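You operate a simulated robot arm through the tools that you are given. There is no shell and no other tool.

You are at the controls of a simulated robot arm. One attempt, no reset.

JOB
Test cup 2 under the plunger: 30 mm or less goes on GOOD, more on REMIX.
Fine: one drop; leave the plunger up, the slide out and the zero knob as it is.

It is judged by the outcome, as a careful person would: the job done as asked, and still so three seconds after it is handed in. It fails if anything else is knocked over, pushed out of place, dropped, spilled or broken.

ROBOT AND FRAMES
A 7-joint arm with a two-finger gripper, fixed in place. Base frame: the origin is at the foot of the arm, x ahead of it, y to its left, z up; the work surface is at about z = 850. Readings come in mm, rad, newtons and seconds.
With the tool pointing down near the work surface it reaches from about 340 to 720 mm from the base axis. Its first joint turns from -1.152 to 1.152 rad. Payload 2.45 kg.
The TCP is the grasp point between the finger pads, 26 mm short of the fingertips. In the tool frame z runs along the fingers and y along their closing line. Largest opening 96 mm; the body of the gripper starts 69 mm behind the TCP.
Orientation is that of the tool frame in the base frame, as a unit quaternion [w, x, y, z]. With the fingers straight down and closing along the base's y, the tool's x points along the base's -x, its y along +y and its z along -z.

CONTROLS
- The arm moves only by the tool servo_tool. Its argument "commands" is a list of rows, each a list of 7 numbers: the shift along the base's x, y, z in cm, then the turn, a rotation vector about the base's x, y, z in rad, then the opening, from 0 (shut) to 1 (fully open). In form: [[tx, ty, tz, ax, ay, az, hand], ...]. A call has 1 to 20 rows; each row shifts and turns the commanded pose from where the row before left it. Each row takes 0.2 s and may step no farther than 50 mm and 0.15 rad from the row before; otherwise, or with a gripper value out of range, the whole call is refused. Where a pose cannot be reached the arm comes as near as it can. A force on the tool above 50 N (or 10 N above the force at the start of the call, whichever is more), or a blocked arm, ends the call early, and 0.2 s more pass. The fingers move at their own pace and stop on an object; they squeeze with about 22 N. The grip force told is the motor's: it shows also when the fingers shut on nothing. Time passes only in rows, and 0.2 s behind the last, so rows that do not move let the fingers close. The reply holds the time, the measured pose of the TCP, the force on the tool along the base axes, the opening and the grip force, in the units named above and with some noise, with the torque about the TCP (base axes, N m) and any sound that the robot's microphone picked up.
- Cameras (640 x 400 px; columns grow to the right, rows downward): "scene" is fixed at [175.8, -409.4, 1391.2]; the picture's right is [0.60, -0.80, 0.00], its down [-0.53, -0.40, -0.74] and it looks along [0.59, 0.45, -0.67] (base axes); focal length 214 px, centre (320, 200). "wrist" rides on the gripper at [82, 3, -98] in the tool frame; the picture's right is [-0.04, 1.00, 0.00], its down [-0.73, -0.03, -0.68] and it looks along [-0.68, -0.03, 0.73] (tool axes); focal length 256 px, centre (320, 200). There is no depth. A picture from a camera that has moved, and an enlarged one, comes with that camera's place and axes in the base frame and with its lens. The place of the scene camera against the robot may be out by one fixed shift of up to 25 mm in any direction.
- get_image(camera): a new picture of that camera. No time passes.
- close_up(camera, box): a new picture of the part [left, top, right, bottom] of that camera's present view, enlarged. No time passes.
- finish_job(): hands the job in; it is judged then, once.

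Nothing tells you positions but the pictures and the camera data. Unless the task says otherwise, let go and move clear before handing in.

The tools are called after "Request:" by a JSON object that holds its "fn" and its "kwargs". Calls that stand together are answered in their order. servo_tool: Moves the arm, as the interface text tells. Its arguments: {"type":"object","properties":{"commands":{"type":"array"}},"required":["commands"]} The other tools are called the same way: get_image (camera) takes a picture; close_up (camera, box) takes an enlarged picture of a part of a camera's view; finish_job () hands the job in.

At the start:

```text
t: 0.0
tcp_pos: [390.5, -8.2, 1295.1]
tool_rot: [-0.001, 0.0, 1.0, 0.0]
ft_force: [-1.9, -0.6, 0.0]
ft_torque: [0.02, 0.0, 0.0]
gripper_width: 96.0
grasp_force: 0.0
```

scene: 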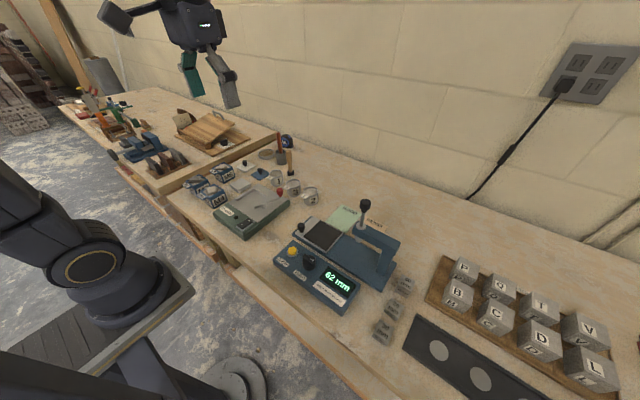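
wrist: 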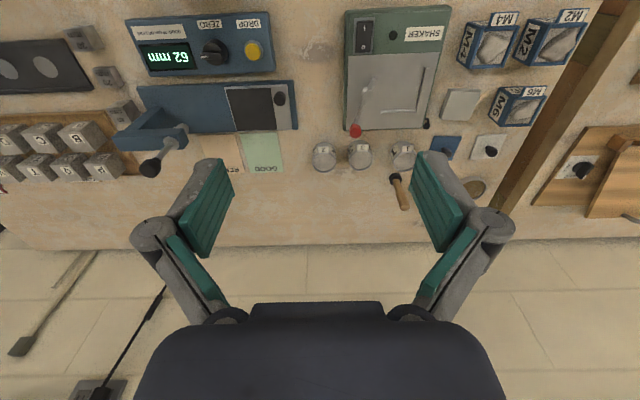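

I see a bench with a penetrometer-like unit (display "62 mm", ZERO knob, yellow DROP button), a slide, a plunger, GOOD/REMIX mats and three cups. I'll take close-ups to read labels before moving.

Request:
{"fn": "close_up", "kwargs": {"camera": "scene", "box": [260, 180, 420, 320]}}

Request:
{"fn": "close_up", "kwargs": {"camera": "scene", "box": [180, 130, 340, 240]}}

Request:
{"fn": "close_up", "kwargs": {"camera": "wrist", "box": [100, 0, 340, 200]}}

Request:
{"fn": "close_up", "kwargs": {"camera": "wrist", "box": [300, 0, 540, 200]}}

```text
2.86 times, centred on (340, 250) of scene
camera zoom: at [175.8, -409.4, 1391.2], right [0.6, -0.8, 0.0], down [-0.53, -0.4, -0.74], along [0.59, 0.45, -0.67], focal length 613 px, centre (263, 57)
```

zoom: 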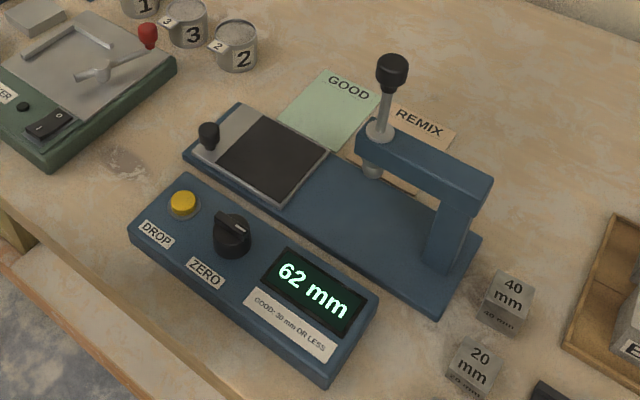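

```text
3.64 times, centred on (260, 185) of scene
camera zoom: at [175.8, -409.4, 1391.2], right [0.6, -0.8, 0.0], down [-0.53, -0.4, -0.74], along [0.59, 0.45, -0.67], focal length 780 px, centre (538, 254)
```

zoom: 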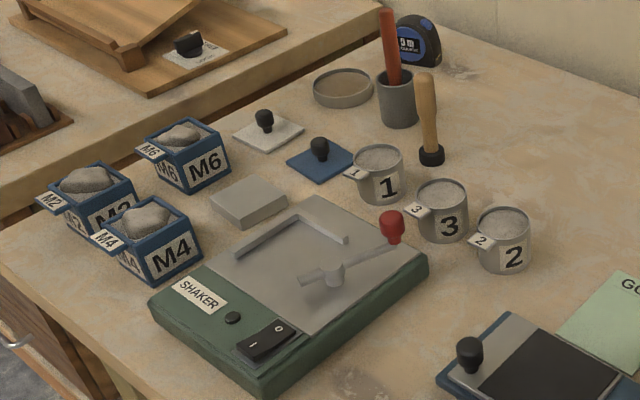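

```text
2.00 times, centred on (220, 100) of wrist
camera zoom: at [309.1, -5.3, 1393.2], right [0.04, 1.0, 0.0], down [0.73, -0.03, 0.68], along [0.68, -0.03, -0.73], focal length 512 px, centre (520, 400)
```

zoom: 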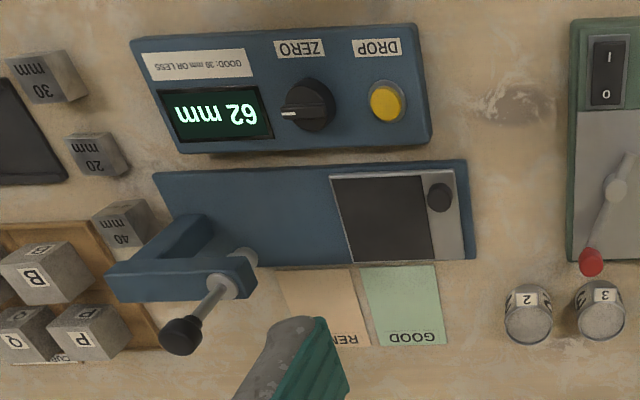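

```text
2.00 times, centred on (420, 100) of wrist
camera zoom: at [309.1, -5.3, 1393.2], right [0.04, 1.0, 0.0], down [0.73, -0.03, 0.68], along [0.68, -0.03, -0.73], focal length 512 px, centre (120, 400)
```

zoom: 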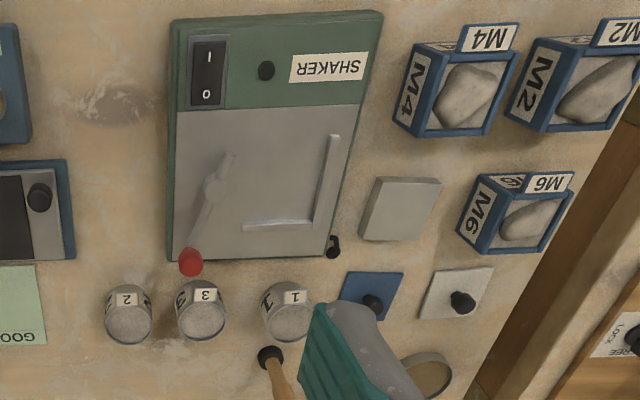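

The unit is at roughly x 400–580, y −90 to −330; cup 2 is roughly at (650, −10). I'll move to a closer high vantage point to measure things accurately from a second view.

Request:
{"fn": "servo_tool", "kwargs": {"commands": [[1.0, -4.0, -1.5, 0, 0, 0, 1], [1.0, -4.0, -1.5, 0, 0, 0, 1], [1.0, -4.0, -1.5, 0, 0, 0, 1], [1.0, -4.0, -1.5, 0, 0, 0, 1], [0, 0, 0, 0, 0, 0, 1]]}}

Request:
{"fn": "get_image", "kwargs": {"camera": "wrist"}}

```text
t: 1.2
tcp_pos: [432.0, -166.6, 1235.0]
tool_rot: [0.0, 0.0, 1.0, 0.0]
ft_force: [0.7, 0.0, -0.3]
ft_torque: [0.01, -0.03, 0.02]
gripper_width: 95.9
grasp_force: 0.1
```

```text
taken
camera wrist: at [350.1, -164.4, 1333.3], right [0.04, 1.0, 0.0], down [0.73, -0.03, 0.68], along [0.68, -0.03, -0.73], focal length 256 px, centre (320, 200)
```

wrist: 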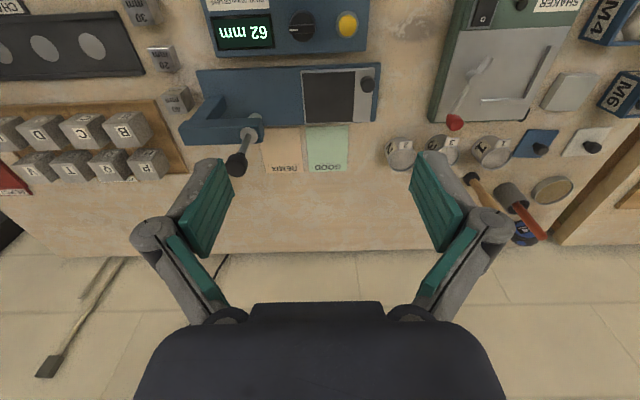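

Request:
{"fn": "close_up", "kwargs": {"camera": "wrist", "box": [160, 0, 400, 190]}}

Request:
{"fn": "close_up", "kwargs": {"camera": "wrist", "box": [360, 80, 520, 190]}}

Request:
{"fn": "close_up", "kwargs": {"camera": "wrist", "box": [240, 60, 440, 190]}}

```text
2.11 times, centred on (280, 95) of wrist
camera zoom: at [350.1, -164.4, 1333.3], right [0.04, 1.0, 0.0], down [0.73, -0.03, 0.68], along [0.68, -0.03, -0.73], focal length 539 px, centre (404, 421)
```

zoom: 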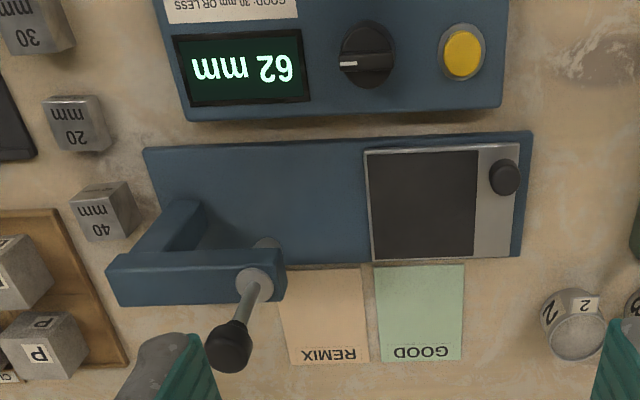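

```text
3.64 times, centred on (440, 135) of wrist
camera zoom: at [350.1, -164.4, 1333.3], right [0.04, 1.0, 0.0], down [0.73, -0.03, 0.68], along [0.68, -0.03, -0.73], focal length 931 px, centre (-116, 436)
```

zoom: 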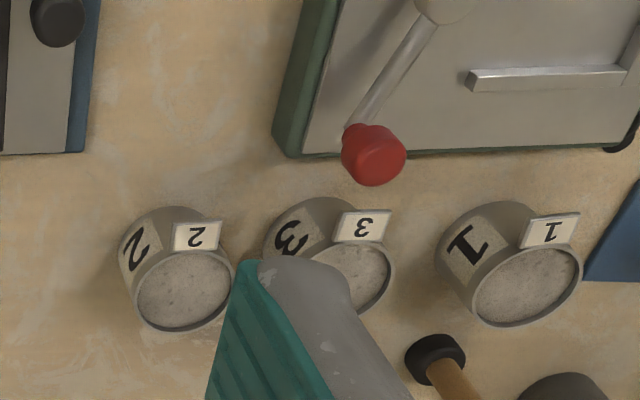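

```text
3.08 times, centred on (340, 125) of wrist
camera zoom: at [350.1, -164.4, 1333.3], right [0.04, 1.0, 0.0], down [0.73, -0.03, 0.68], along [0.68, -0.03, -0.73], focal length 788 px, centre (258, 431)
```

zoom: 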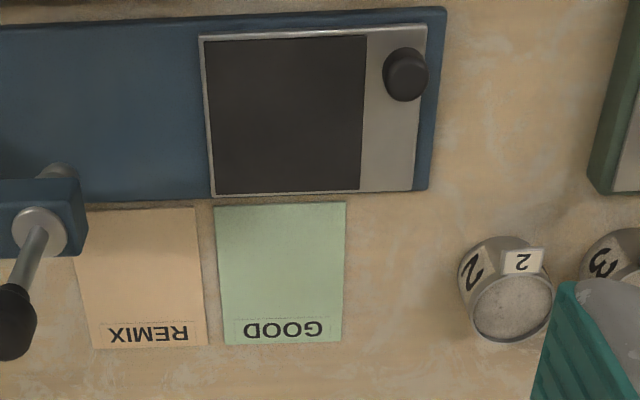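

Triangulating from the two views: cup 2 rim centre ≈ (647, −11, 901), slide knob ≈ (500, −92, 892), pad centre ≈ (530, −156), plunger axis ≈ (527, −274) with knob at z ≈ 1076, DROP ≈ (419, −127, 889). Next I go above cup 2 for a closer look.

Request:
{"fn": "servo_tool", "kwargs": {"commands": [[2.8, 2.22, -2.64, 0, 0, 0, 1], [2.8, 2.22, -2.64, 0, 0, 0, 1], [2.8, 2.22, -2.64, 0, 0, 0, 1], [2.8, 2.22, -2.64, 0, 0, 0, 1], [2.8, 2.22, -2.64, 0, 0, 0, 1], [2.8, 2.22, -2.64, 0, 0, 0, 1], [2.8, 2.22, -2.64, 0, 0, 0, 1], [0, 0, 0, 0, 0, 0, 1]]}}

Request:
{"fn": "get_image", "kwargs": {"camera": "wrist"}}

Request:
{"fn": "get_image", "kwargs": {"camera": "scene"}}

```text
t: 3.0
tcp_pos: [626.5, -11.9, 1050.6]
tool_rot: [0.0, 0.0, 1.0, 0.0]
ft_force: [0.1, 0.0, 0.1]
ft_torque: [0.03, 0.01, 0.01]
gripper_width: 96.0
grasp_force: 0.0
```

```text
taken
camera wrist: at [545.2, -9.6, 1148.3], right [0.04, 1.0, 0.0], down [0.73, -0.03, 0.68], along [0.68, -0.03, -0.73], focal length 256 px, centre (320, 200)
```

wrist: 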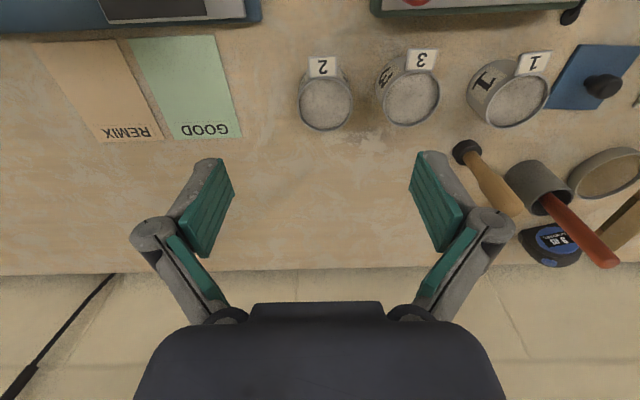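

```text
taken
```

scene: 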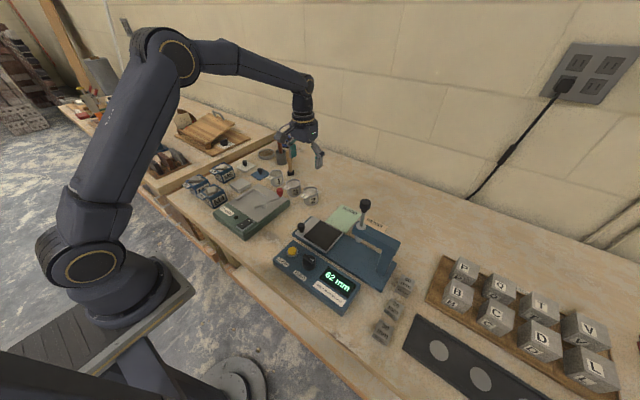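

Cup 2 is below and just ahead of the gripper with its tag on the robot side; cup 3 sits ~85 mm to its left. I'll zoom to refine its position.

Request:
{"fn": "close_up", "kwargs": {"camera": "wrist", "box": [270, 40, 450, 150]}}

Request:
{"fn": "close_up", "kwargs": {"camera": "scene", "box": [260, 150, 360, 220]}}

Request:
{"fn": "close_up", "kwargs": {"camera": "scene", "box": [280, 190, 420, 300]}}

```text
3.56 times, centred on (360, 95) of wrist
camera zoom: at [545.2, -9.6, 1148.3], right [0.04, 1.0, 0.0], down [0.73, -0.03, 0.68], along [0.68, -0.03, -0.73], focal length 910 px, centre (178, 573)
```

zoom: 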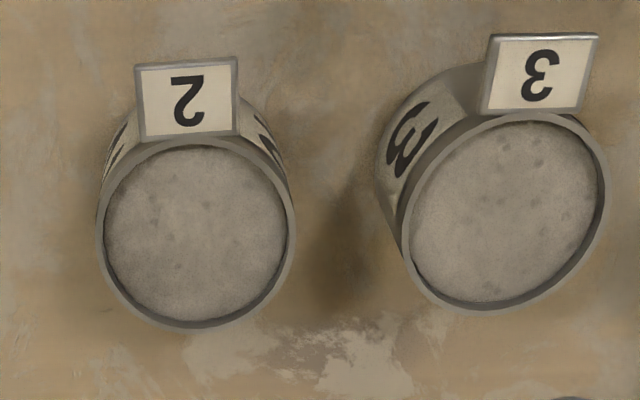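

```text
5.71 times, centred on (310, 185) of scene
camera zoom: at [175.9, -409.4, 1391.2], right [0.6, -0.8, 0.0], down [-0.53, -0.4, -0.74], along [0.59, 0.45, -0.67], focal length 1226 px, centre (377, 286)
```

zoom: 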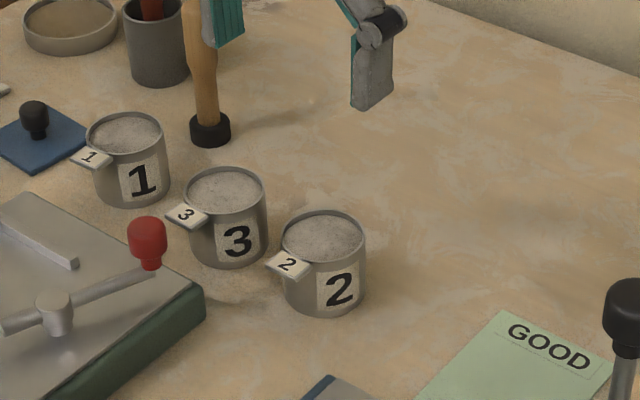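

```text
3.64 times, centred on (350, 245) of scene
camera zoom: at [175.9, -409.4, 1391.2], right [0.6, -0.8, 0.0], down [-0.53, -0.4, -0.74], along [0.59, 0.45, -0.67], focal length 780 px, centre (211, 36)
```

zoom: 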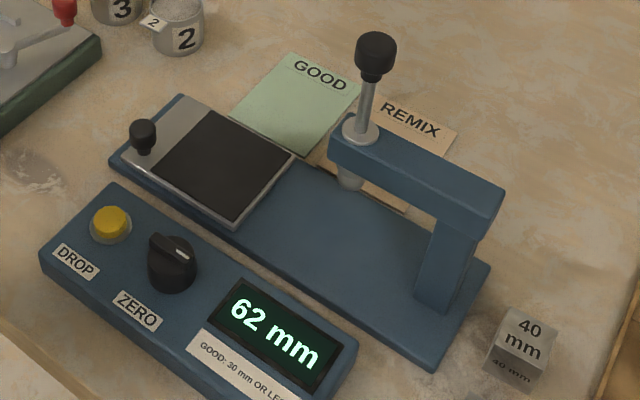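

Cup 2 refined: centre ≈ (647.5, −10), Ø ≈ 54 mm, rim z ≈ 901; cup 3 is at (645, 74). I'll yaw slightly so the left finger stays clear of cup 3, narrow the opening to ~74 mm, and descend to a check height.

Request:
{"fn": "servo_tool", "kwargs": {"commands": [[1.05, 0.12, 0, 0, 0, -0.15, 0.78], [1.05, 0.12, -2, 0, 0, -0.15, 0.78], [0, 0, -4, 0, 0, 0, 0.78], [0, 0, -3, 0, 0, 0, 0.78], [0, 0, 0, 0, 0, 0, 0.78]]}}

Request:
{"fn": "get_image", "kwargs": {"camera": "wrist"}}

Request:
{"fn": "close_up", "kwargs": {"camera": "scene", "box": [240, 120, 380, 220]}}

```text
t: 4.2
tcp_pos: [646.7, -10.4, 959.0]
tool_rot: [-0.001, 0.149, 0.989, 0.0]
ft_force: [-0.9, -0.5, -0.1]
ft_torque: [0.0, -0.02, 0.01]
gripper_width: 74.7
grasp_force: 0.1
```

```text
taken
camera wrist: at [569.8, 15.9, 1057.4], right [0.33, 0.94, 0.0], down [0.69, -0.25, 0.68], along [0.64, -0.23, -0.73], focal length 256 px, centre (320, 200)
```

wrist: 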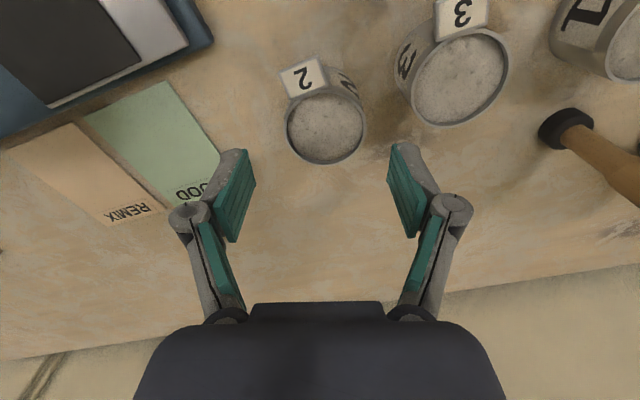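

```text
4.00 times, centred on (310, 170) of scene
camera zoom: at [175.8, -409.4, 1391.2], right [0.6, -0.8, 0.0], down [-0.53, -0.4, -0.74], along [0.59, 0.45, -0.67], focal length 858 px, centre (360, 320)
```

zoom: 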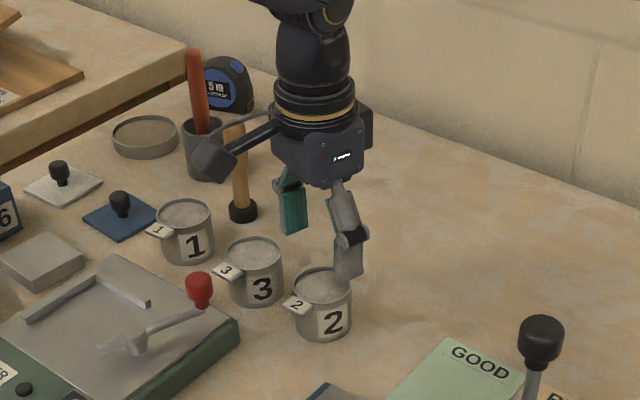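

The cup is centred between the open fingers, and cup 3 is clear of the left finger. Now I descend to z ≈ 889 around cup 2.

Request:
{"fn": "servo_tool", "kwargs": {"commands": [[0, 0.1, -2.5, 0, 0, 0, 0.78], [0, 0, -2.5, 0, 0, 0, 0.78], [0, 0, -1.0, 0, 0, 0, 0.78], [0, 0, -1.0, 0, 0, 0, 0.78], [0, 0, 0, 0, 0, 0, 0.78]]}}

Request:
{"fn": "get_image", "kwargs": {"camera": "wrist"}}

Request:
{"fn": "close_up", "kwargs": {"camera": "scene", "box": [260, 140, 360, 220]}}

```text
t: 5.4
tcp_pos: [647.1, -9.8, 890.0]
tool_rot: [0.0, 0.149, 0.989, 0.0]
ft_force: [0.7, -1.8, 0.8]
ft_torque: [-0.02, 0.01, 0.03]
gripper_width: 74.9
grasp_force: 0.0
```

```text
taken
camera wrist: at [570.8, 17.1, 988.2], right [0.33, 0.94, 0.0], down [0.69, -0.24, 0.68], along [0.64, -0.23, -0.73], focal length 256 px, centre (320, 200)
```

wrist: 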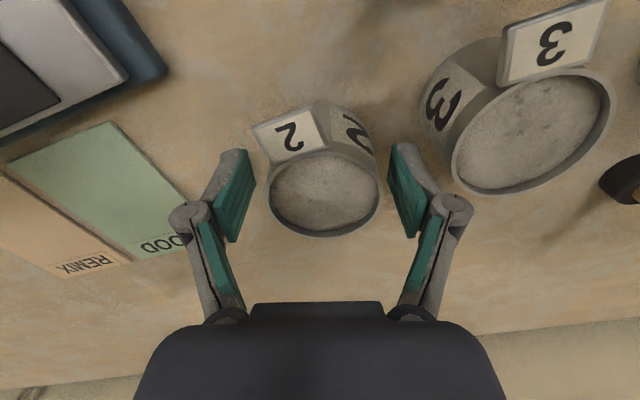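

```text
5.00 times, centred on (310, 180) of scene
camera zoom: at [175.8, -409.4, 1391.2], right [0.6, -0.8, 0.0], down [-0.53, -0.4, -0.74], along [0.59, 0.45, -0.67], focal length 1072 px, centre (370, 300)
```

zoom: 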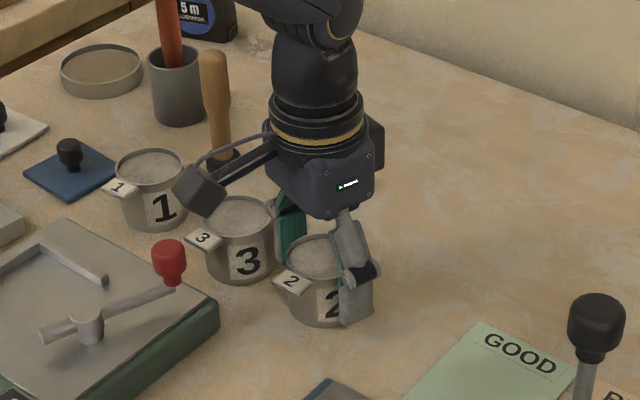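

Fingers straddle cup 2 with clearance on both sides. Closing now.

Request:
{"fn": "servo_tool", "kwargs": {"commands": [[0, 0, 0, 0, 0, 0, 0.3], [0, 0, 0, 0, 0, 0, 0.3], [0, 0, 0, 0, 0, 0, 0.3], [0, 0, 0, 0, 0, 0, 0.3], [0, 0, 0, 0, 0, 0, 0.3]]}}

Request:
{"fn": "get_image", "kwargs": {"camera": "wrist"}}

```text
t: 6.6
tcp_pos: [648.7, -9.4, 890.6]
tool_rot: [0.0, 0.149, 0.989, 0.001]
ft_force: [0.5, 2.3, 3.1]
ft_torque: [0.12, -0.03, -0.02]
gripper_width: 55.6
grasp_force: 21.7
```

```text
taken
camera wrist: at [570.8, 17.3, 988.5], right [0.33, 0.94, 0.0], down [0.69, -0.24, 0.68], along [0.64, -0.23, -0.73], focal length 256 px, centre (320, 200)
```

wrist: 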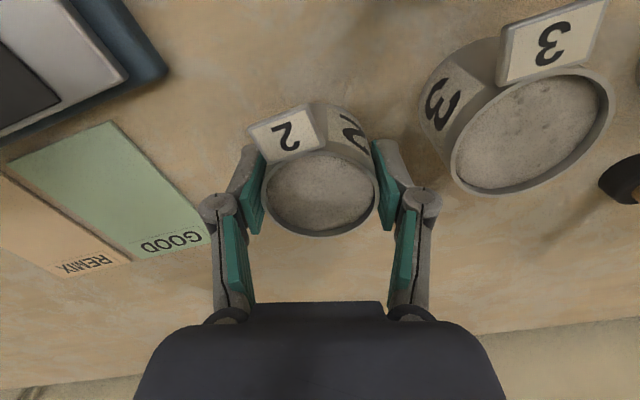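

Gripped firmly at 55.6 mm, 22 N. Lifting straight up.

Request:
{"fn": "servo_tool", "kwargs": {"commands": [[0, 0, 0.5, 0, 0, 0, 0.3], [0, 0, 1.5, 0, 0, 0, 0.3], [0, 0, 2.5, 0, 0, 0, 0.3], [0, 0, 2.5, 0, 0, 0, 0.3], [0, 0, 2.0, 0, 0, 0, 0.3], [0, 0, 1.0, 0, 0, 0, 0.3], [0, 0, 0, 0, 0, 0, 0.3]]}}

Request:
{"fn": "get_image", "kwargs": {"camera": "wrist"}}

Request:
{"fn": "close_up", "kwargs": {"camera": "scene", "box": [240, 110, 380, 220]}}

```text
t: 8.2
tcp_pos: [647.5, -9.1, 990.3]
tool_rot: [-0.001, 0.149, 0.989, 0.0]
ft_force: [-0.1, -0.5, -2.5]
ft_torque: [0.02, -0.02, 0.02]
gripper_width: 55.2
grasp_force: 21.9
```

```text
taken
camera wrist: at [571.0, 18.0, 1088.1], right [0.33, 0.94, 0.0], down [0.69, -0.24, 0.68], along [0.64, -0.23, -0.73], focal length 256 px, centre (320, 200)
```

wrist: 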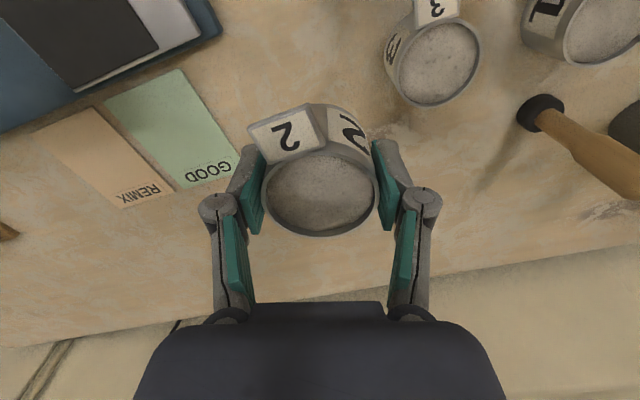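

```text
3.64 times, centred on (310, 165) of scene
camera zoom: at [175.9, -409.4, 1391.2], right [0.6, -0.8, 0.0], down [-0.53, -0.4, -0.74], along [0.59, 0.45, -0.67], focal length 780 px, centre (356, 327)
```

zoom: 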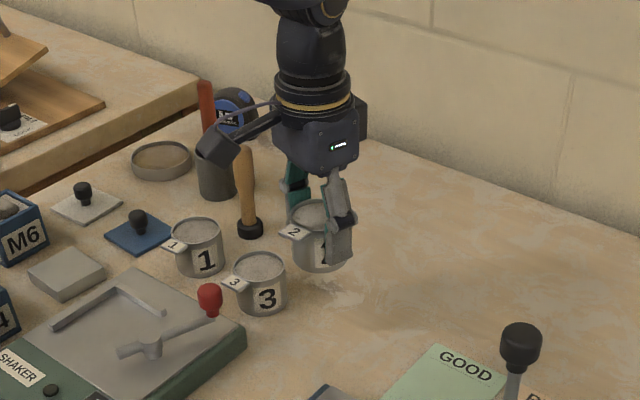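

Cup is lifted level (~2.5 N). Next I move toward the slide at safe height while yawing −90° total, so the fingers close along x and the camera looks along −y to the plunger.

Request:
{"fn": "servo_tool", "kwargs": {"commands": [[-1.3, -1.0, 0.8, 0, 0, -0.14, 0.3], [-1.3, -1.0, 0.8, 0, 0, -0.14, 0.3], [-1.3, -1.0, 0.8, 0, 0, -0.14, 0.3], [-1.3, -1.0, 0.8, 0, 0, -0.14, 0.3], [-1.3, -1.0, 0.8, 0, 0, -0.14, 0.3], [-1.3, -1.0, 0, 0, 0, -0.14, 0.3], [-1.3, -1.0, 0, 0, 0, -0.14, 0.3], [-1.3, -1.0, 0, 0, 0, -0.14, 0.3], [-1.3, -1.0, 0, 0, 0, -0.1508, 0.3], [0, 0, 0, 0, 0, 0, 0.3]]}}

Request:
{"fn": "get_image", "kwargs": {"camera": "wrist"}}

Request:
{"fn": "get_image", "kwargs": {"camera": "scene"}}

```text
t: 10.4
tcp_pos: [530.0, -99.0, 1030.2]
tool_rot: [-0.001, 0.708, 0.706, 0.001]
ft_force: [-0.5, 0.5, -3.5]
ft_torque: [0.0, 0.0, -0.02]
gripper_width: 55.3
grasp_force: 21.9
```

```text
taken
camera wrist: at [534.0, -18.3, 1127.8], right [1.0, -0.04, 0.0], down [-0.03, -0.73, 0.68], along [-0.03, -0.68, -0.73], focal length 256 px, centre (320, 200)
```

wrist: 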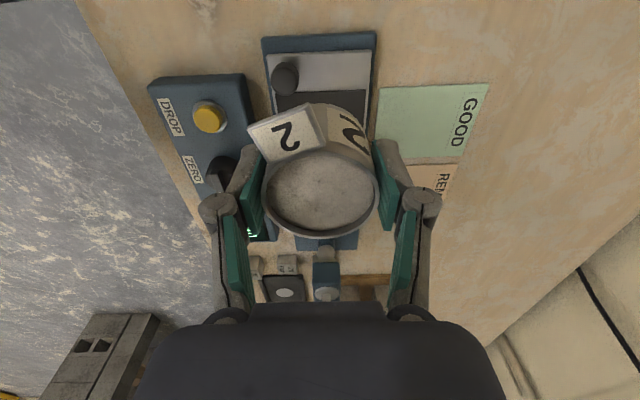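

```text
taken
```

scene: 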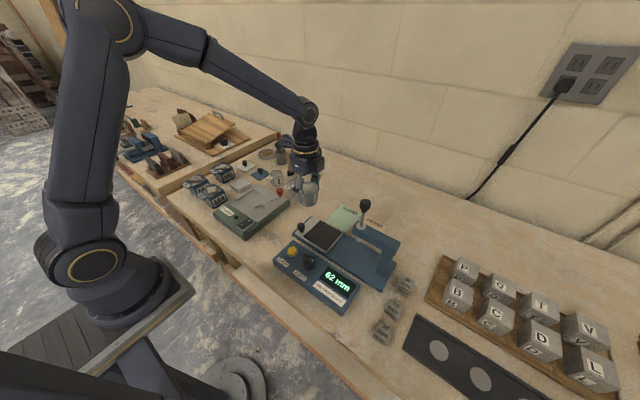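

The yaw works. I'll zoom into this view to refine the pad, slide and plunger geometry.

Request:
{"fn": "close_up", "kwargs": {"camera": "wrist", "box": [140, 20, 400, 180]}}

Request:
{"fn": "close_up", "kwargs": {"camera": "wrist", "box": [240, 220, 400, 310]}}

```text
2.46 times, centred on (270, 100) of wrist
camera zoom: at [534.0, -18.3, 1127.8], right [1.0, -0.04, 0.0], down [-0.03, -0.73, 0.68], along [-0.03, -0.68, -0.73], focal length 630 px, centre (443, 446)
```

zoom: 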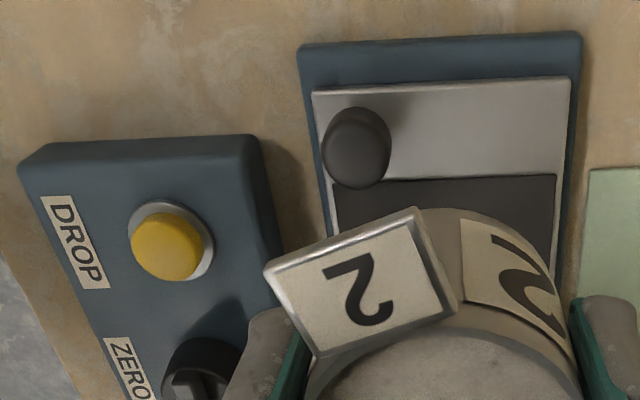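

```text
4.00 times, centred on (320, 265) of wrist
camera zoom: at [534.0, -18.3, 1127.8], right [1.0, -0.04, 0.0], down [-0.03, -0.73, 0.68], along [-0.03, -0.68, -0.73], focal length 1024 px, centre (320, -60)
```

zoom: 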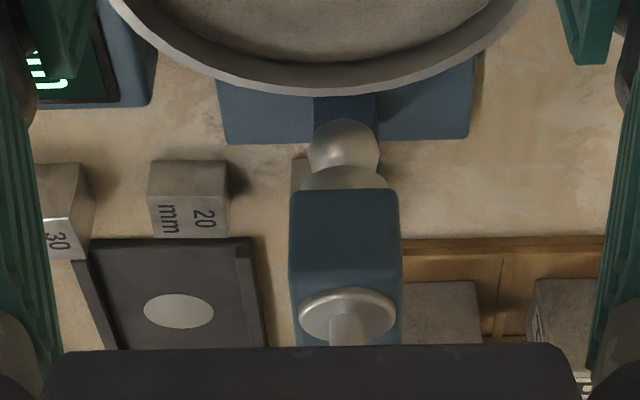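

Pad centre is ≈ (530, −156), plunger axis ≈ (529, −274), with a ball tip at about z ≈ 936. I'll turn back to the earlier yaw so the tag points away from the slide knob, and hover over the pad.

Request:
{"fn": "servo_tool", "kwargs": {"commands": [[0.04, -0.6, 0, 0, 0, 0.141, 0.3], [0.04, -0.6, 0, 0, 0, 0.141, 0.3], [0.04, -0.6, 0, 0, 0, 0.141, 0.3], [0.04, -0.6, 0, 0, 0, 0.141, 0.3], [0.04, -0.6, 0, 0, 0, 0.141, 0.3], [0.04, -0.6, 0, 0, 0, 0.141, 0.3], [0.04, -0.7, 0, 0, 0, 0.141, 0.3], [0.04, -0.7, 0, 0, 0, 0.141, 0.3], [0.06, -0.87, 0, 0, 0, 0.141, 0.3], [0, 0, -3, 0, 0, 0, 0.3], [0, 0, -2, 0, 0, 0, 0.3], [0, 0, 0, 0, 0, 0, 0.3]]}}

Request:
{"fn": "get_image", "kwargs": {"camera": "wrist"}}

Request:
{"fn": "close_up", "kwargs": {"camera": "scene", "box": [270, 160, 430, 270]}}

```text
t: 13.0
tcp_pos: [533.4, -157.1, 979.8]
tool_rot: [0.0, 0.149, 0.989, 0.0]
ft_force: [-0.9, -0.2, -3.1]
ft_torque: [0.02, -0.02, 0.03]
gripper_width: 55.1
grasp_force: 21.6
```

```text
taken
camera wrist: at [457.1, -131.0, 1078.3], right [0.33, 0.94, 0.0], down [0.69, -0.25, 0.68], along [0.64, -0.23, -0.73], focal length 256 px, centre (320, 200)
```

wrist: 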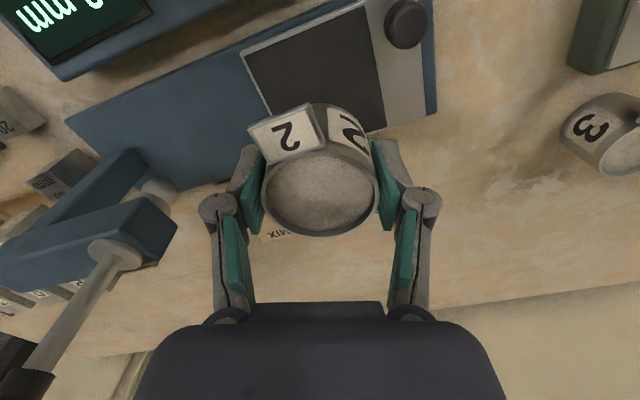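

```text
3.64 times, centred on (350, 215) of scene
camera zoom: at [175.9, -409.4, 1391.2], right [0.6, -0.8, 0.0], down [-0.53, -0.4, -0.74], along [0.59, 0.45, -0.67], focal length 780 px, centre (211, 146)
```

zoom: 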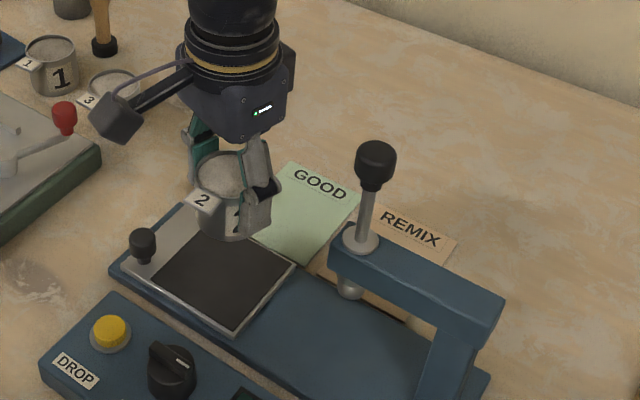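

The cup is aligned above the pad and the plunger beam is well clear. Descending in steps.

Request:
{"fn": "servo_tool", "kwargs": {"commands": [[0, 0, -2, 0, 0, 0, 0.3], [0, 0, -2, 0, 0, 0, 0.3], [0, 0, -1, 0, 0, 0, 0.3], [0, 0, 0, 0, 0, 0, 0.3]]}}

Request:
{"fn": "get_image", "kwargs": {"camera": "wrist"}}

Request:
{"fn": "close_up", "kwargs": {"camera": "scene", "box": [270, 160, 430, 270]}}

```text
t: 14.0
tcp_pos: [533.3, -158.8, 930.8]
tool_rot: [0.001, 0.15, 0.989, 0.0]
ft_force: [-0.2, -0.8, -3.1]
ft_torque: [-0.02, 0.01, -0.04]
gripper_width: 55.3
grasp_force: 22.1
```

```text
taken
camera wrist: at [457.1, -131.8, 1028.4], right [0.33, 0.94, 0.0], down [0.69, -0.25, 0.68], along [0.64, -0.23, -0.73], focal length 256 px, centre (320, 200)
```

wrist: 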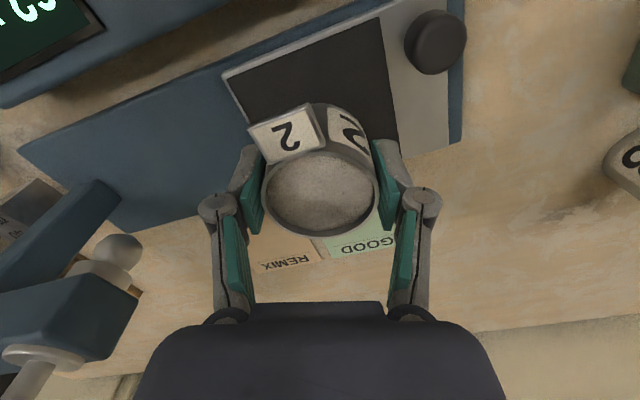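

```text
3.64 times, centred on (350, 215) of scene
camera zoom: at [175.9, -409.4, 1391.2], right [0.6, -0.8, 0.0], down [-0.53, -0.4, -0.74], along [0.59, 0.45, -0.67], focal length 780 px, centre (211, 146)
```

zoom: 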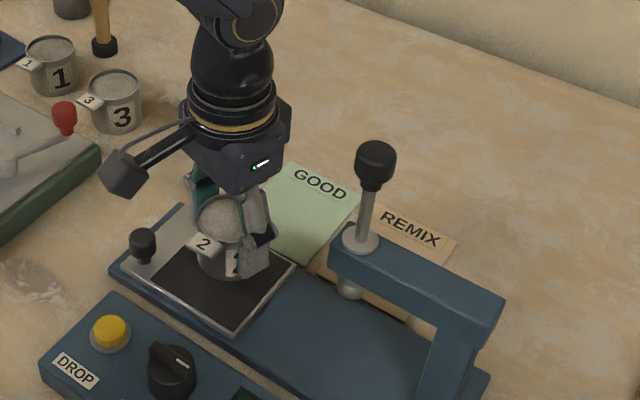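

Still clear, force unchanged. I continue down in small steps while watching for contact.

Request:
{"fn": "servo_tool", "kwargs": {"commands": [[0, 0, -0.5, 0, 0, 0, 0.3], [0, 0, -0.4, 0, 0, 0, 0.3], [0, 0, -0.3, 0, 0, 0, 0.3], [0, 0, 0, 0, 0, 0, 0.3]]}}

Request:
{"fn": "close_up", "kwargs": {"camera": "scene", "box": [290, 190, 370, 250]}}

```text
t: 15.0
tcp_pos: [534.3, -158.7, 917.1]
tool_rot: [0.0, 0.15, 0.989, 0.0]
ft_force: [0.6, 0.0, -2.2]
ft_torque: [0.01, -0.03, 0.01]
gripper_width: 55.3
grasp_force: 22.2
```

```text
6.67 times, centred on (330, 220) of scene
camera zoom: at [175.9, -409.4, 1391.2], right [0.6, -0.8, 0.0], down [-0.53, -0.4, -0.74], along [0.59, 0.45, -0.67], focal length 1430 px, centre (253, 67)
```

zoom: 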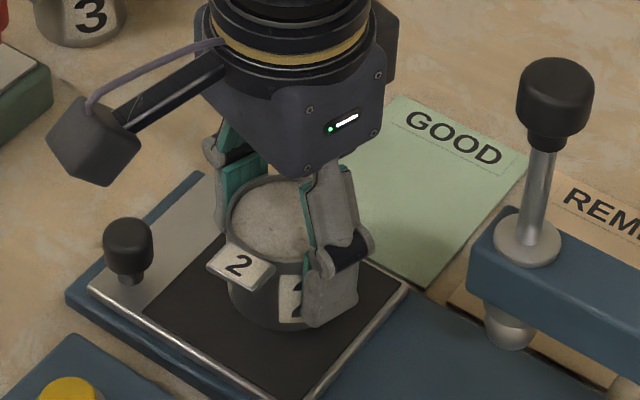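

Request:
{"fn": "servo_tool", "kwargs": {"commands": [[0, 0, -0.2, 0, 0, 0, 0.3], [0, 0, -0.2, 0, 0, 0, 0.3], [0, 0, 0, 0, 0, 0, 0.3]]}}

```text
t: 15.8
tcp_pos: [534.6, -158.9, 914.2]
tool_rot: [0.0, 0.15, 0.989, 0.0]
ft_force: [0.4, 0.4, -3.0]
ft_torque: [0.01, -0.01, 0.0]
gripper_width: 55.2
grasp_force: 21.8
```

Still hanging freely (Fz ≈ −3). Continuing with 2 mm steps.

Request:
{"fn": "servo_tool", "kwargs": {"commands": [[0, 0, -0.2, 0, 0, 0, 0.3], [0, 0, 0, 0, 0, 0, 0.3]]}}

Request:
{"fn": "close_up", "kwargs": {"camera": "scene", "box": [290, 190, 370, 250]}}

```text
t: 16.4
tcp_pos: [534.6, -158.3, 912.4]
tool_rot: [0.0, 0.151, 0.989, 0.0]
ft_force: [0.8, 0.5, 1.6]
ft_torque: [0.07, 0.03, 0.01]
gripper_width: 55.4
grasp_force: 21.9
```

```text
6.67 times, centred on (330, 220) of scene
camera zoom: at [175.8, -409.4, 1391.2], right [0.6, -0.8, 0.0], down [-0.53, -0.4, -0.74], along [0.59, 0.45, -0.67], focal length 1430 px, centre (253, 67)
```

zoom: 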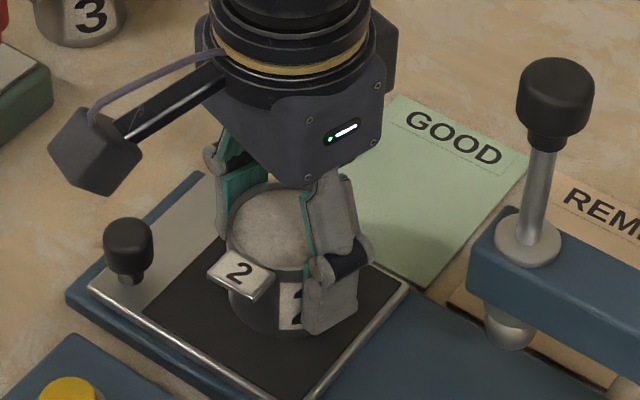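

Contact with the pad (Fz went from −3 to +1.6 N). Releasing gradually, then rising.

Request:
{"fn": "servo_tool", "kwargs": {"commands": [[0, 0, 0, 0, 0, 0, 0.6], [0, 0, 0, 0, 0, 0, 0.65], [0, 0, 0, 0, 0, 0, 0.75], [0, 0, 0, 0, 0, 0, 0.78], [0, 0, 0, 0, 0, 0, 0.78]]}}

Request:
{"fn": "get_image", "kwargs": {"camera": "wrist"}}

```text
t: 17.6
tcp_pos: [532.6, -159.5, 912.0]
tool_rot: [0.0, 0.151, 0.989, 0.0]
ft_force: [-0.8, -0.5, 0.3]
ft_torque: [0.01, 0.0, 0.03]
gripper_width: 74.9
grasp_force: 0.0
```

```text
taken
camera wrist: at [457.5, -131.3, 1010.4], right [0.33, 0.94, 0.0], down [0.69, -0.25, 0.68], along [0.64, -0.23, -0.73], focal length 256 px, centre (320, 200)
```

wrist: 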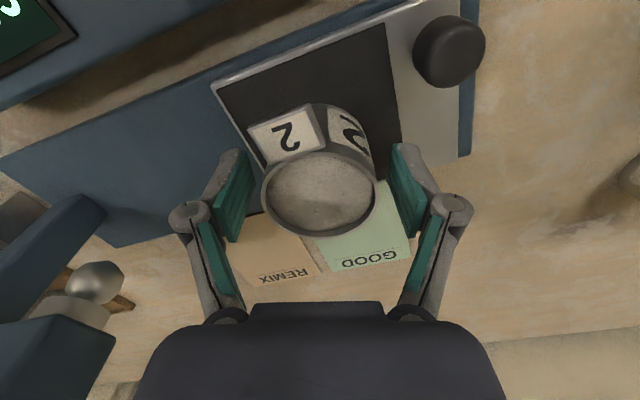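

Released cleanly; cup stands on the pad. Rising straight up and checking centring.

Request:
{"fn": "servo_tool", "kwargs": {"commands": [[0, 0, 1, 0, 0, 0, 0.78], [0, 0, 3, 0, 0, 0, 0.78], [0, 0, 4, 0, 0, 0, 0.78], [0, 0, 4, 0, 0, 0, 0.78], [-4, 0, 2, 0, 0, 0, 0.78], [0, 0, 0, 0, 0, 0, 0.78]]}}

Request:
{"fn": "get_image", "kwargs": {"camera": "wrist"}}

Request:
{"fn": "close_up", "kwargs": {"camera": "scene", "box": [280, 190, 420, 300]}}

```text
t: 19.0
tcp_pos: [493.5, -158.1, 1052.5]
tool_rot: [0.0, 0.151, 0.989, 0.0]
ft_force: [-0.3, 0.4, 0.5]
ft_torque: [0.01, -0.01, -0.02]
gripper_width: 74.6
grasp_force: 0.0
```

```text
taken
camera wrist: at [416.5, -131.2, 1151.1], right [0.33, 0.94, 0.0], down [0.69, -0.25, 0.68], along [0.64, -0.23, -0.73], focal length 256 px, centre (320, 200)
```

wrist: 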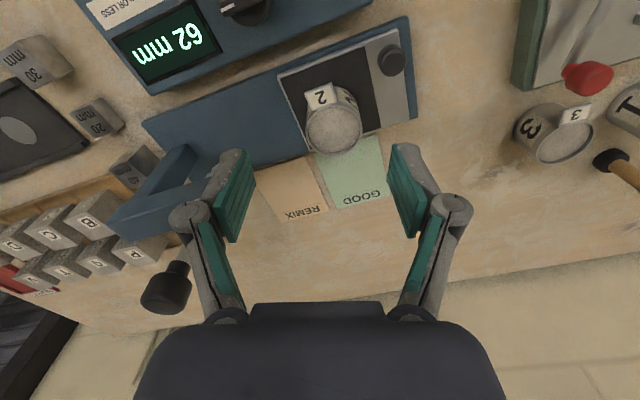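

```text
3.64 times, centred on (350, 245) of scene
camera zoom: at [175.8, -409.4, 1391.2], right [0.6, -0.8, 0.0], down [-0.53, -0.4, -0.74], along [0.59, 0.45, -0.67], focal length 780 px, centre (211, 36)
```

zoom: 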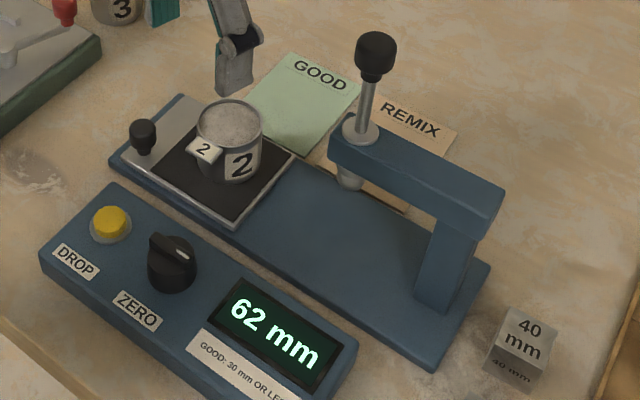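

Request:
{"fn": "close_up", "kwargs": {"camera": "wrist", "box": [240, 20, 440, 180]}}

```text
2.50 times, centred on (340, 100) of wrist
camera zoom: at [416.5, -131.2, 1151.1], right [0.33, 0.94, 0.0], down [0.69, -0.25, 0.68], along [0.64, -0.23, -0.73], focal length 640 px, centre (270, 450)
```

zoom: 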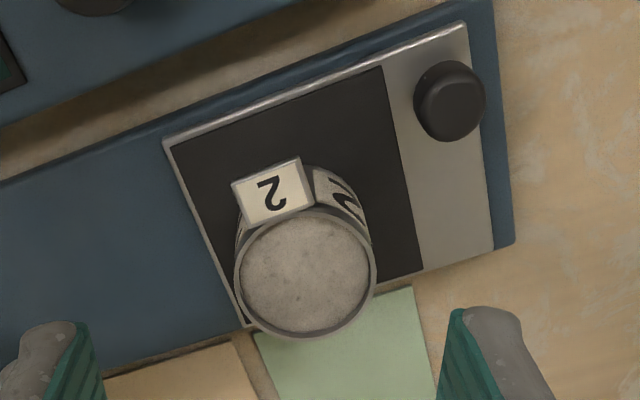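

The cup is within ~3 mm of the pad centre, display still 62 mm. Next I yaw to −90°, tilt the tool's top toward +y (to keep the wrist away from the plunger), and hover over the slide knob at ≈ (500, −91).

Request:
{"fn": "servo_tool", "kwargs": {"commands": [[0.07, 0.74, 0, 0, 0, -0.141, 0.5], [0.07, 0.74, 0, 0, 0, -0.141, 0.5], [0.07, 0.74, 0, 0, 0, -0.141, 0.5], [0.07, 0.74, 0, 0, 0, -0.141, 0.5], [0.07, 0.74, 0, 0, 0, -0.141, 0.5], [0.07, 0.74, 0, 0, 0, -0.141, 0.5], [0.07, 0.74, 0, 0, 0, -0.141, 0.5], [0.07, 0.74, 0, 0, 0, -0.141, 0.5], [0.07, 0.74, 0, 0, 0, -0.141, 0.5], [0, 0, -2, -0.125, 0, 0, 0.5], [0, 0, -3, -0.125, 0, 0, 0.5], [0, 0, 0, 0, 0, 0, 0.5]]}}

Request:
{"fn": "get_image", "kwargs": {"camera": "wrist"}}

Request:
{"fn": "close_up", "kwargs": {"camera": "scene", "box": [270, 170, 410, 280]}}

```text
t: 21.6
tcp_pos: [500.7, -91.9, 1002.0]
tool_rot: [0.088, 0.702, 0.702, -0.089]
ft_force: [0.0, 0.8, 1.0]
ft_torque: [-0.01, 0.01, 0.0]
gripper_width: 48.1
grasp_force: 0.1
```

```text
taken
camera wrist: at [504.1, 11.7, 1077.6], right [1.0, -0.04, 0.01], down [-0.03, -0.54, 0.84], along [-0.03, -0.84, -0.54], focal length 256 px, centre (320, 200)
```

wrist: 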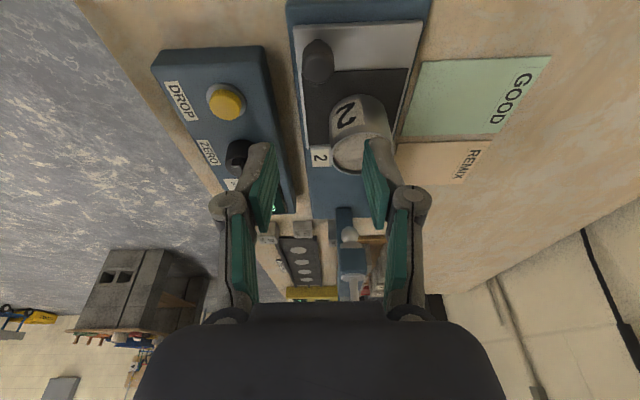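

```text
3.64 times, centred on (340, 225) of scene
camera zoom: at [175.8, -409.4, 1391.2], right [0.6, -0.8, 0.0], down [-0.53, -0.4, -0.74], along [0.59, 0.45, -0.67], focal length 780 px, centre (247, 109)
```

zoom: 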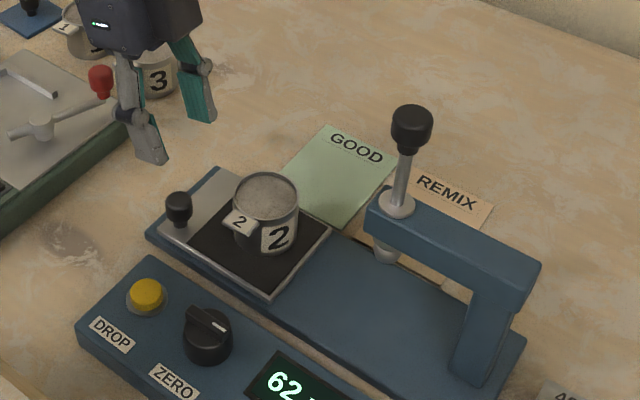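

Knob is directly below the gripper at ≈ (500, −90). Descending over it.

Request:
{"fn": "servo_tool", "kwargs": {"commands": [[-0.05, 0.1, -3, 0, 0, 0, 0.5], [0, 0, -2.5, 0, 0, 0, 0.5], [0, 0, -1.2, 0, 0, 0, 0.5], [0, 0, 0, 0, 0, 0, 0.5]]}}

Request:
{"fn": "get_image", "kwargs": {"camera": "wrist"}}

Request:
{"fn": "close_up", "kwargs": {"camera": "scene", "box": [270, 180, 370, 260]}}

```text
t: 22.6
tcp_pos: [499.7, -90.6, 934.9]
tool_rot: [0.088, 0.702, 0.702, -0.088]
ft_force: [-0.9, -1.0, -0.3]
ft_torque: [0.0, 0.01, -0.02]
gripper_width: 48.0
grasp_force: 0.0
```

```text
taken
camera wrist: at [503.1, 12.6, 1010.1], right [1.0, -0.04, 0.01], down [-0.03, -0.54, 0.84], along [-0.03, -0.84, -0.54], focal length 256 px, centre (320, 200)
```

wrist: 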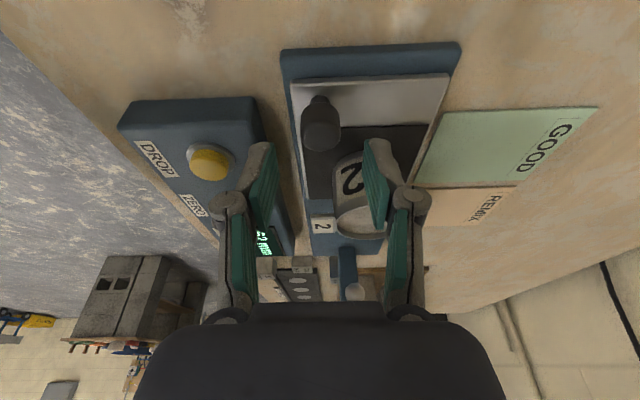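

```text
5.00 times, centred on (320, 220) of scene
camera zoom: at [175.8, -409.4, 1391.2], right [0.6, -0.8, 0.0], down [-0.53, -0.4, -0.74], along [0.59, 0.45, -0.67], focal length 1072 px, centre (320, 100)
```

zoom: 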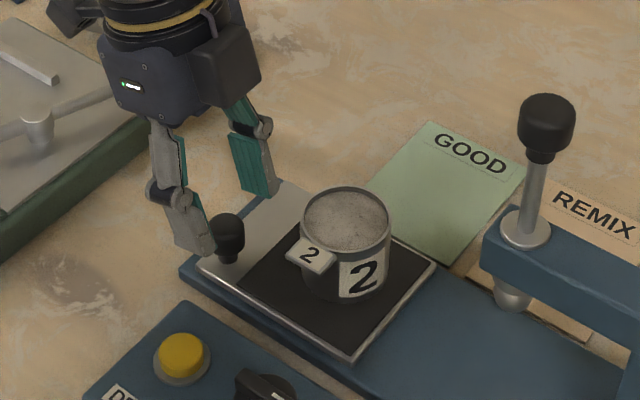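

Fingers straddle the knob along x, with clear space to the cup and the control box. Lowering to grip height and closing.

Request:
{"fn": "servo_tool", "kwargs": {"commands": [[0.03, 0, -1.2, 0, 0, 0, 0.5], [0, 0, -1.0, 0, 0, 0, 0.5], [0, 0, -0.6, 0, 0, 0, 0.5], [0, 0, 0, 0, 0, 0, 0.5]]}}

Request:
{"fn": "get_image", "kwargs": {"camera": "wrist"}}

Request:
{"fn": "close_up", "kwargs": {"camera": "scene", "box": [280, 190, 360, 250]}}

```text
t: 23.6
tcp_pos: [500.7, -92.6, 907.0]
tool_rot: [0.088, 0.702, 0.702, -0.088]
ft_force: [-0.2, 0.2, 0.1]
ft_torque: [0.02, 0.02, 0.02]
gripper_width: 47.9
grasp_force: 0.1
```

```text
taken
camera wrist: at [503.8, 12.4, 981.9], right [1.0, -0.04, 0.01], down [-0.03, -0.54, 0.84], along [-0.03, -0.84, -0.54], focal length 256 px, centre (320, 200)
```

wrist: 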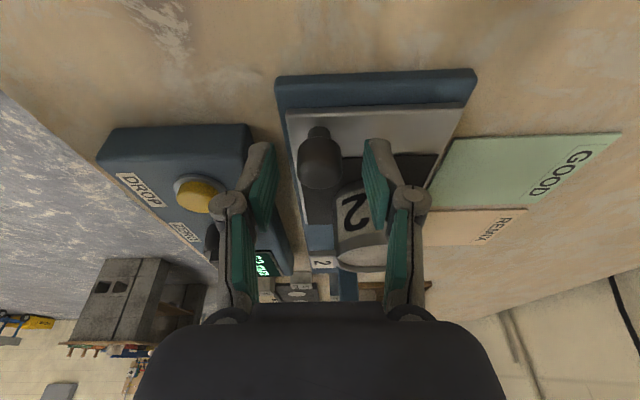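

```text
6.67 times, centred on (320, 220) of scene
camera zoom: at [175.8, -409.4, 1391.2], right [0.6, -0.8, 0.0], down [-0.53, -0.4, -0.74], along [0.59, 0.45, -0.67], focal length 1430 px, centre (320, 67)
```

zoom: 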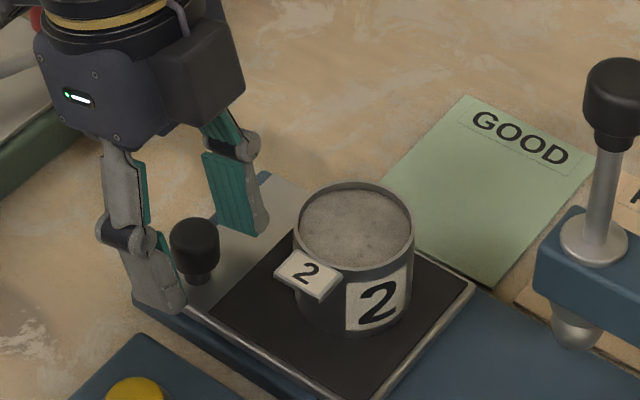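

Request:
{"fn": "servo_tool", "kwargs": {"commands": [[0, 0, 0, 0, 0, 0, 0.3], [0, 0, 0, 0, 0, 0, 0.22], [0, 0, 0, 0, 0, 0, 0.15], [0, 0, 0, 0, 0, 0, 0.15], [0, 0, 0, 0, 0, 0, 0.15]]}}

Request:
{"fn": "get_image", "kwargs": {"camera": "wrist"}}

Request:
{"fn": "close_up", "kwargs": {"camera": "scene", "box": [280, 190, 360, 250]}}

```text
t: 24.8
tcp_pos: [499.8, -90.5, 907.4]
tool_rot: [0.088, 0.702, 0.702, -0.089]
ft_force: [-0.8, -0.3, 0.7]
ft_torque: [-0.03, -0.02, 0.0]
gripper_width: 23.0
grasp_force: 44.9
```

```text
taken
camera wrist: at [503.7, 12.4, 982.0], right [1.0, -0.04, 0.01], down [-0.03, -0.54, 0.84], along [-0.03, -0.84, -0.54], focal length 256 px, centre (320, 200)
```

wrist: 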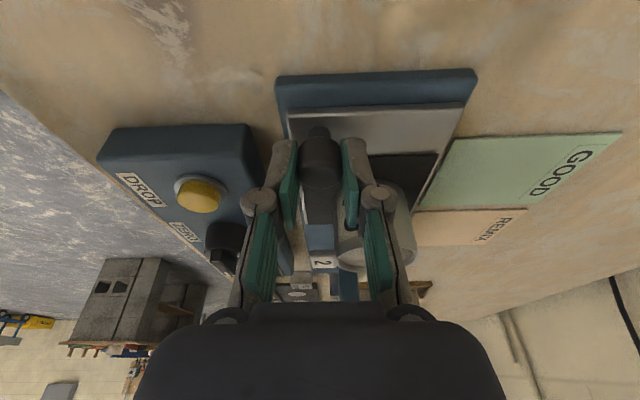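

```text
6.67 times, centred on (320, 220) of scene
camera zoom: at [175.8, -409.4, 1391.2], right [0.6, -0.8, 0.0], down [-0.53, -0.4, -0.74], along [0.59, 0.45, -0.67], focal length 1430 px, centre (320, 67)
```

zoom: 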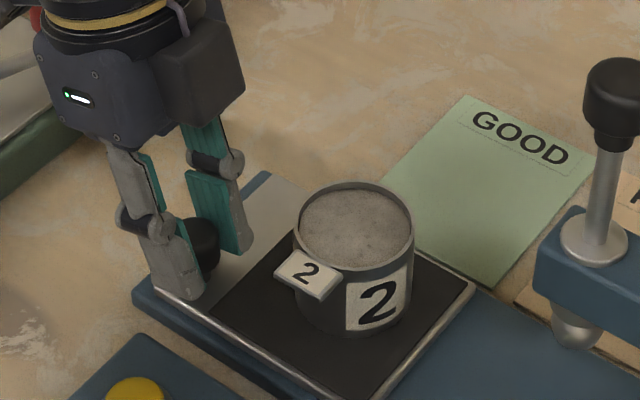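

Knob gripped (23 mm). I'll slide slowly in −y, first ~5 cm, watching force and cup.

Request:
{"fn": "servo_tool", "kwargs": {"commands": [[0, -0.3, 0, 0, 0, 0, 0.15], [0, -0.5, 0, 0, 0, 0, 0.15], [0, -0.7, 0, 0, 0, 0, 0.15], [0, -0.8, 0, 0, 0, 0, 0.15], [0, -0.8, 0, 0, 0, 0, 0.15], [0, -0.8, 0, 0, 0, 0, 0.15], [0, -0.6, 0, 0, 0, 0, 0.15], [0, -0.4, 0, 0, 0, 0, 0.15], [0, 0, 0, 0, 0, 0, 0.15]]}}

Request:
{"fn": "close_up", "kwargs": {"camera": "scene", "box": [270, 170, 410, 280]}}

Request:
{"fn": "get_image", "kwargs": {"camera": "wrist"}}

```text
t: 26.8
tcp_pos: [499.6, -139.6, 908.2]
tool_rot: [0.088, 0.702, 0.701, -0.089]
ft_force: [-4.6, -0.3, 1.1]
ft_torque: [0.03, 0.12, 0.06]
gripper_width: 22.8
grasp_force: 44.2
```

```text
3.64 times, centred on (340, 225) of scene
camera zoom: at [175.7, -409.4, 1391.2], right [0.6, -0.8, 0.0], down [-0.53, -0.4, -0.74], along [0.59, 0.45, -0.67], focal length 780 px, centre (247, 109)
```

zoom: 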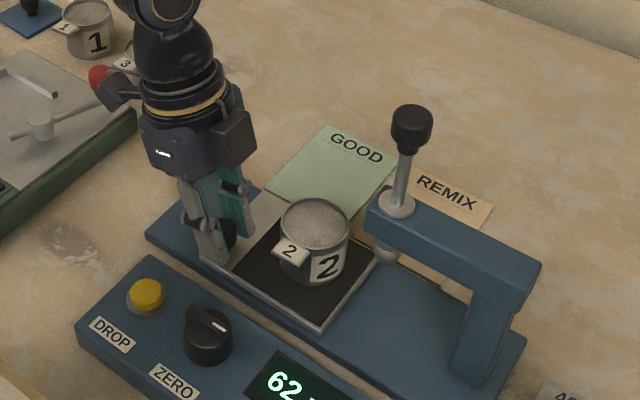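

```text
taken
camera wrist: at [503.8, -36.7, 982.0], right [1.0, -0.04, 0.01], down [-0.03, -0.54, 0.84], along [-0.03, -0.84, -0.54], focal length 256 px, centre (320, 200)
```

wrist: 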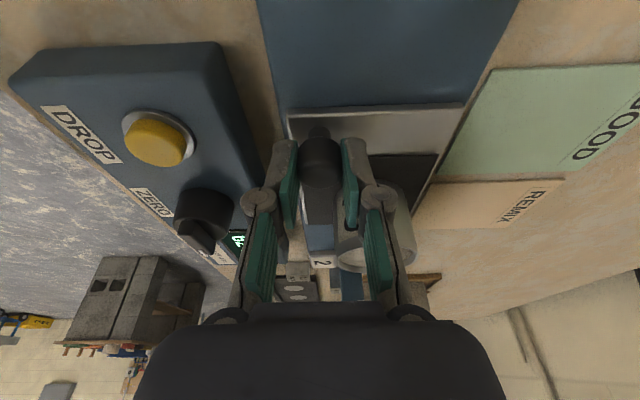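

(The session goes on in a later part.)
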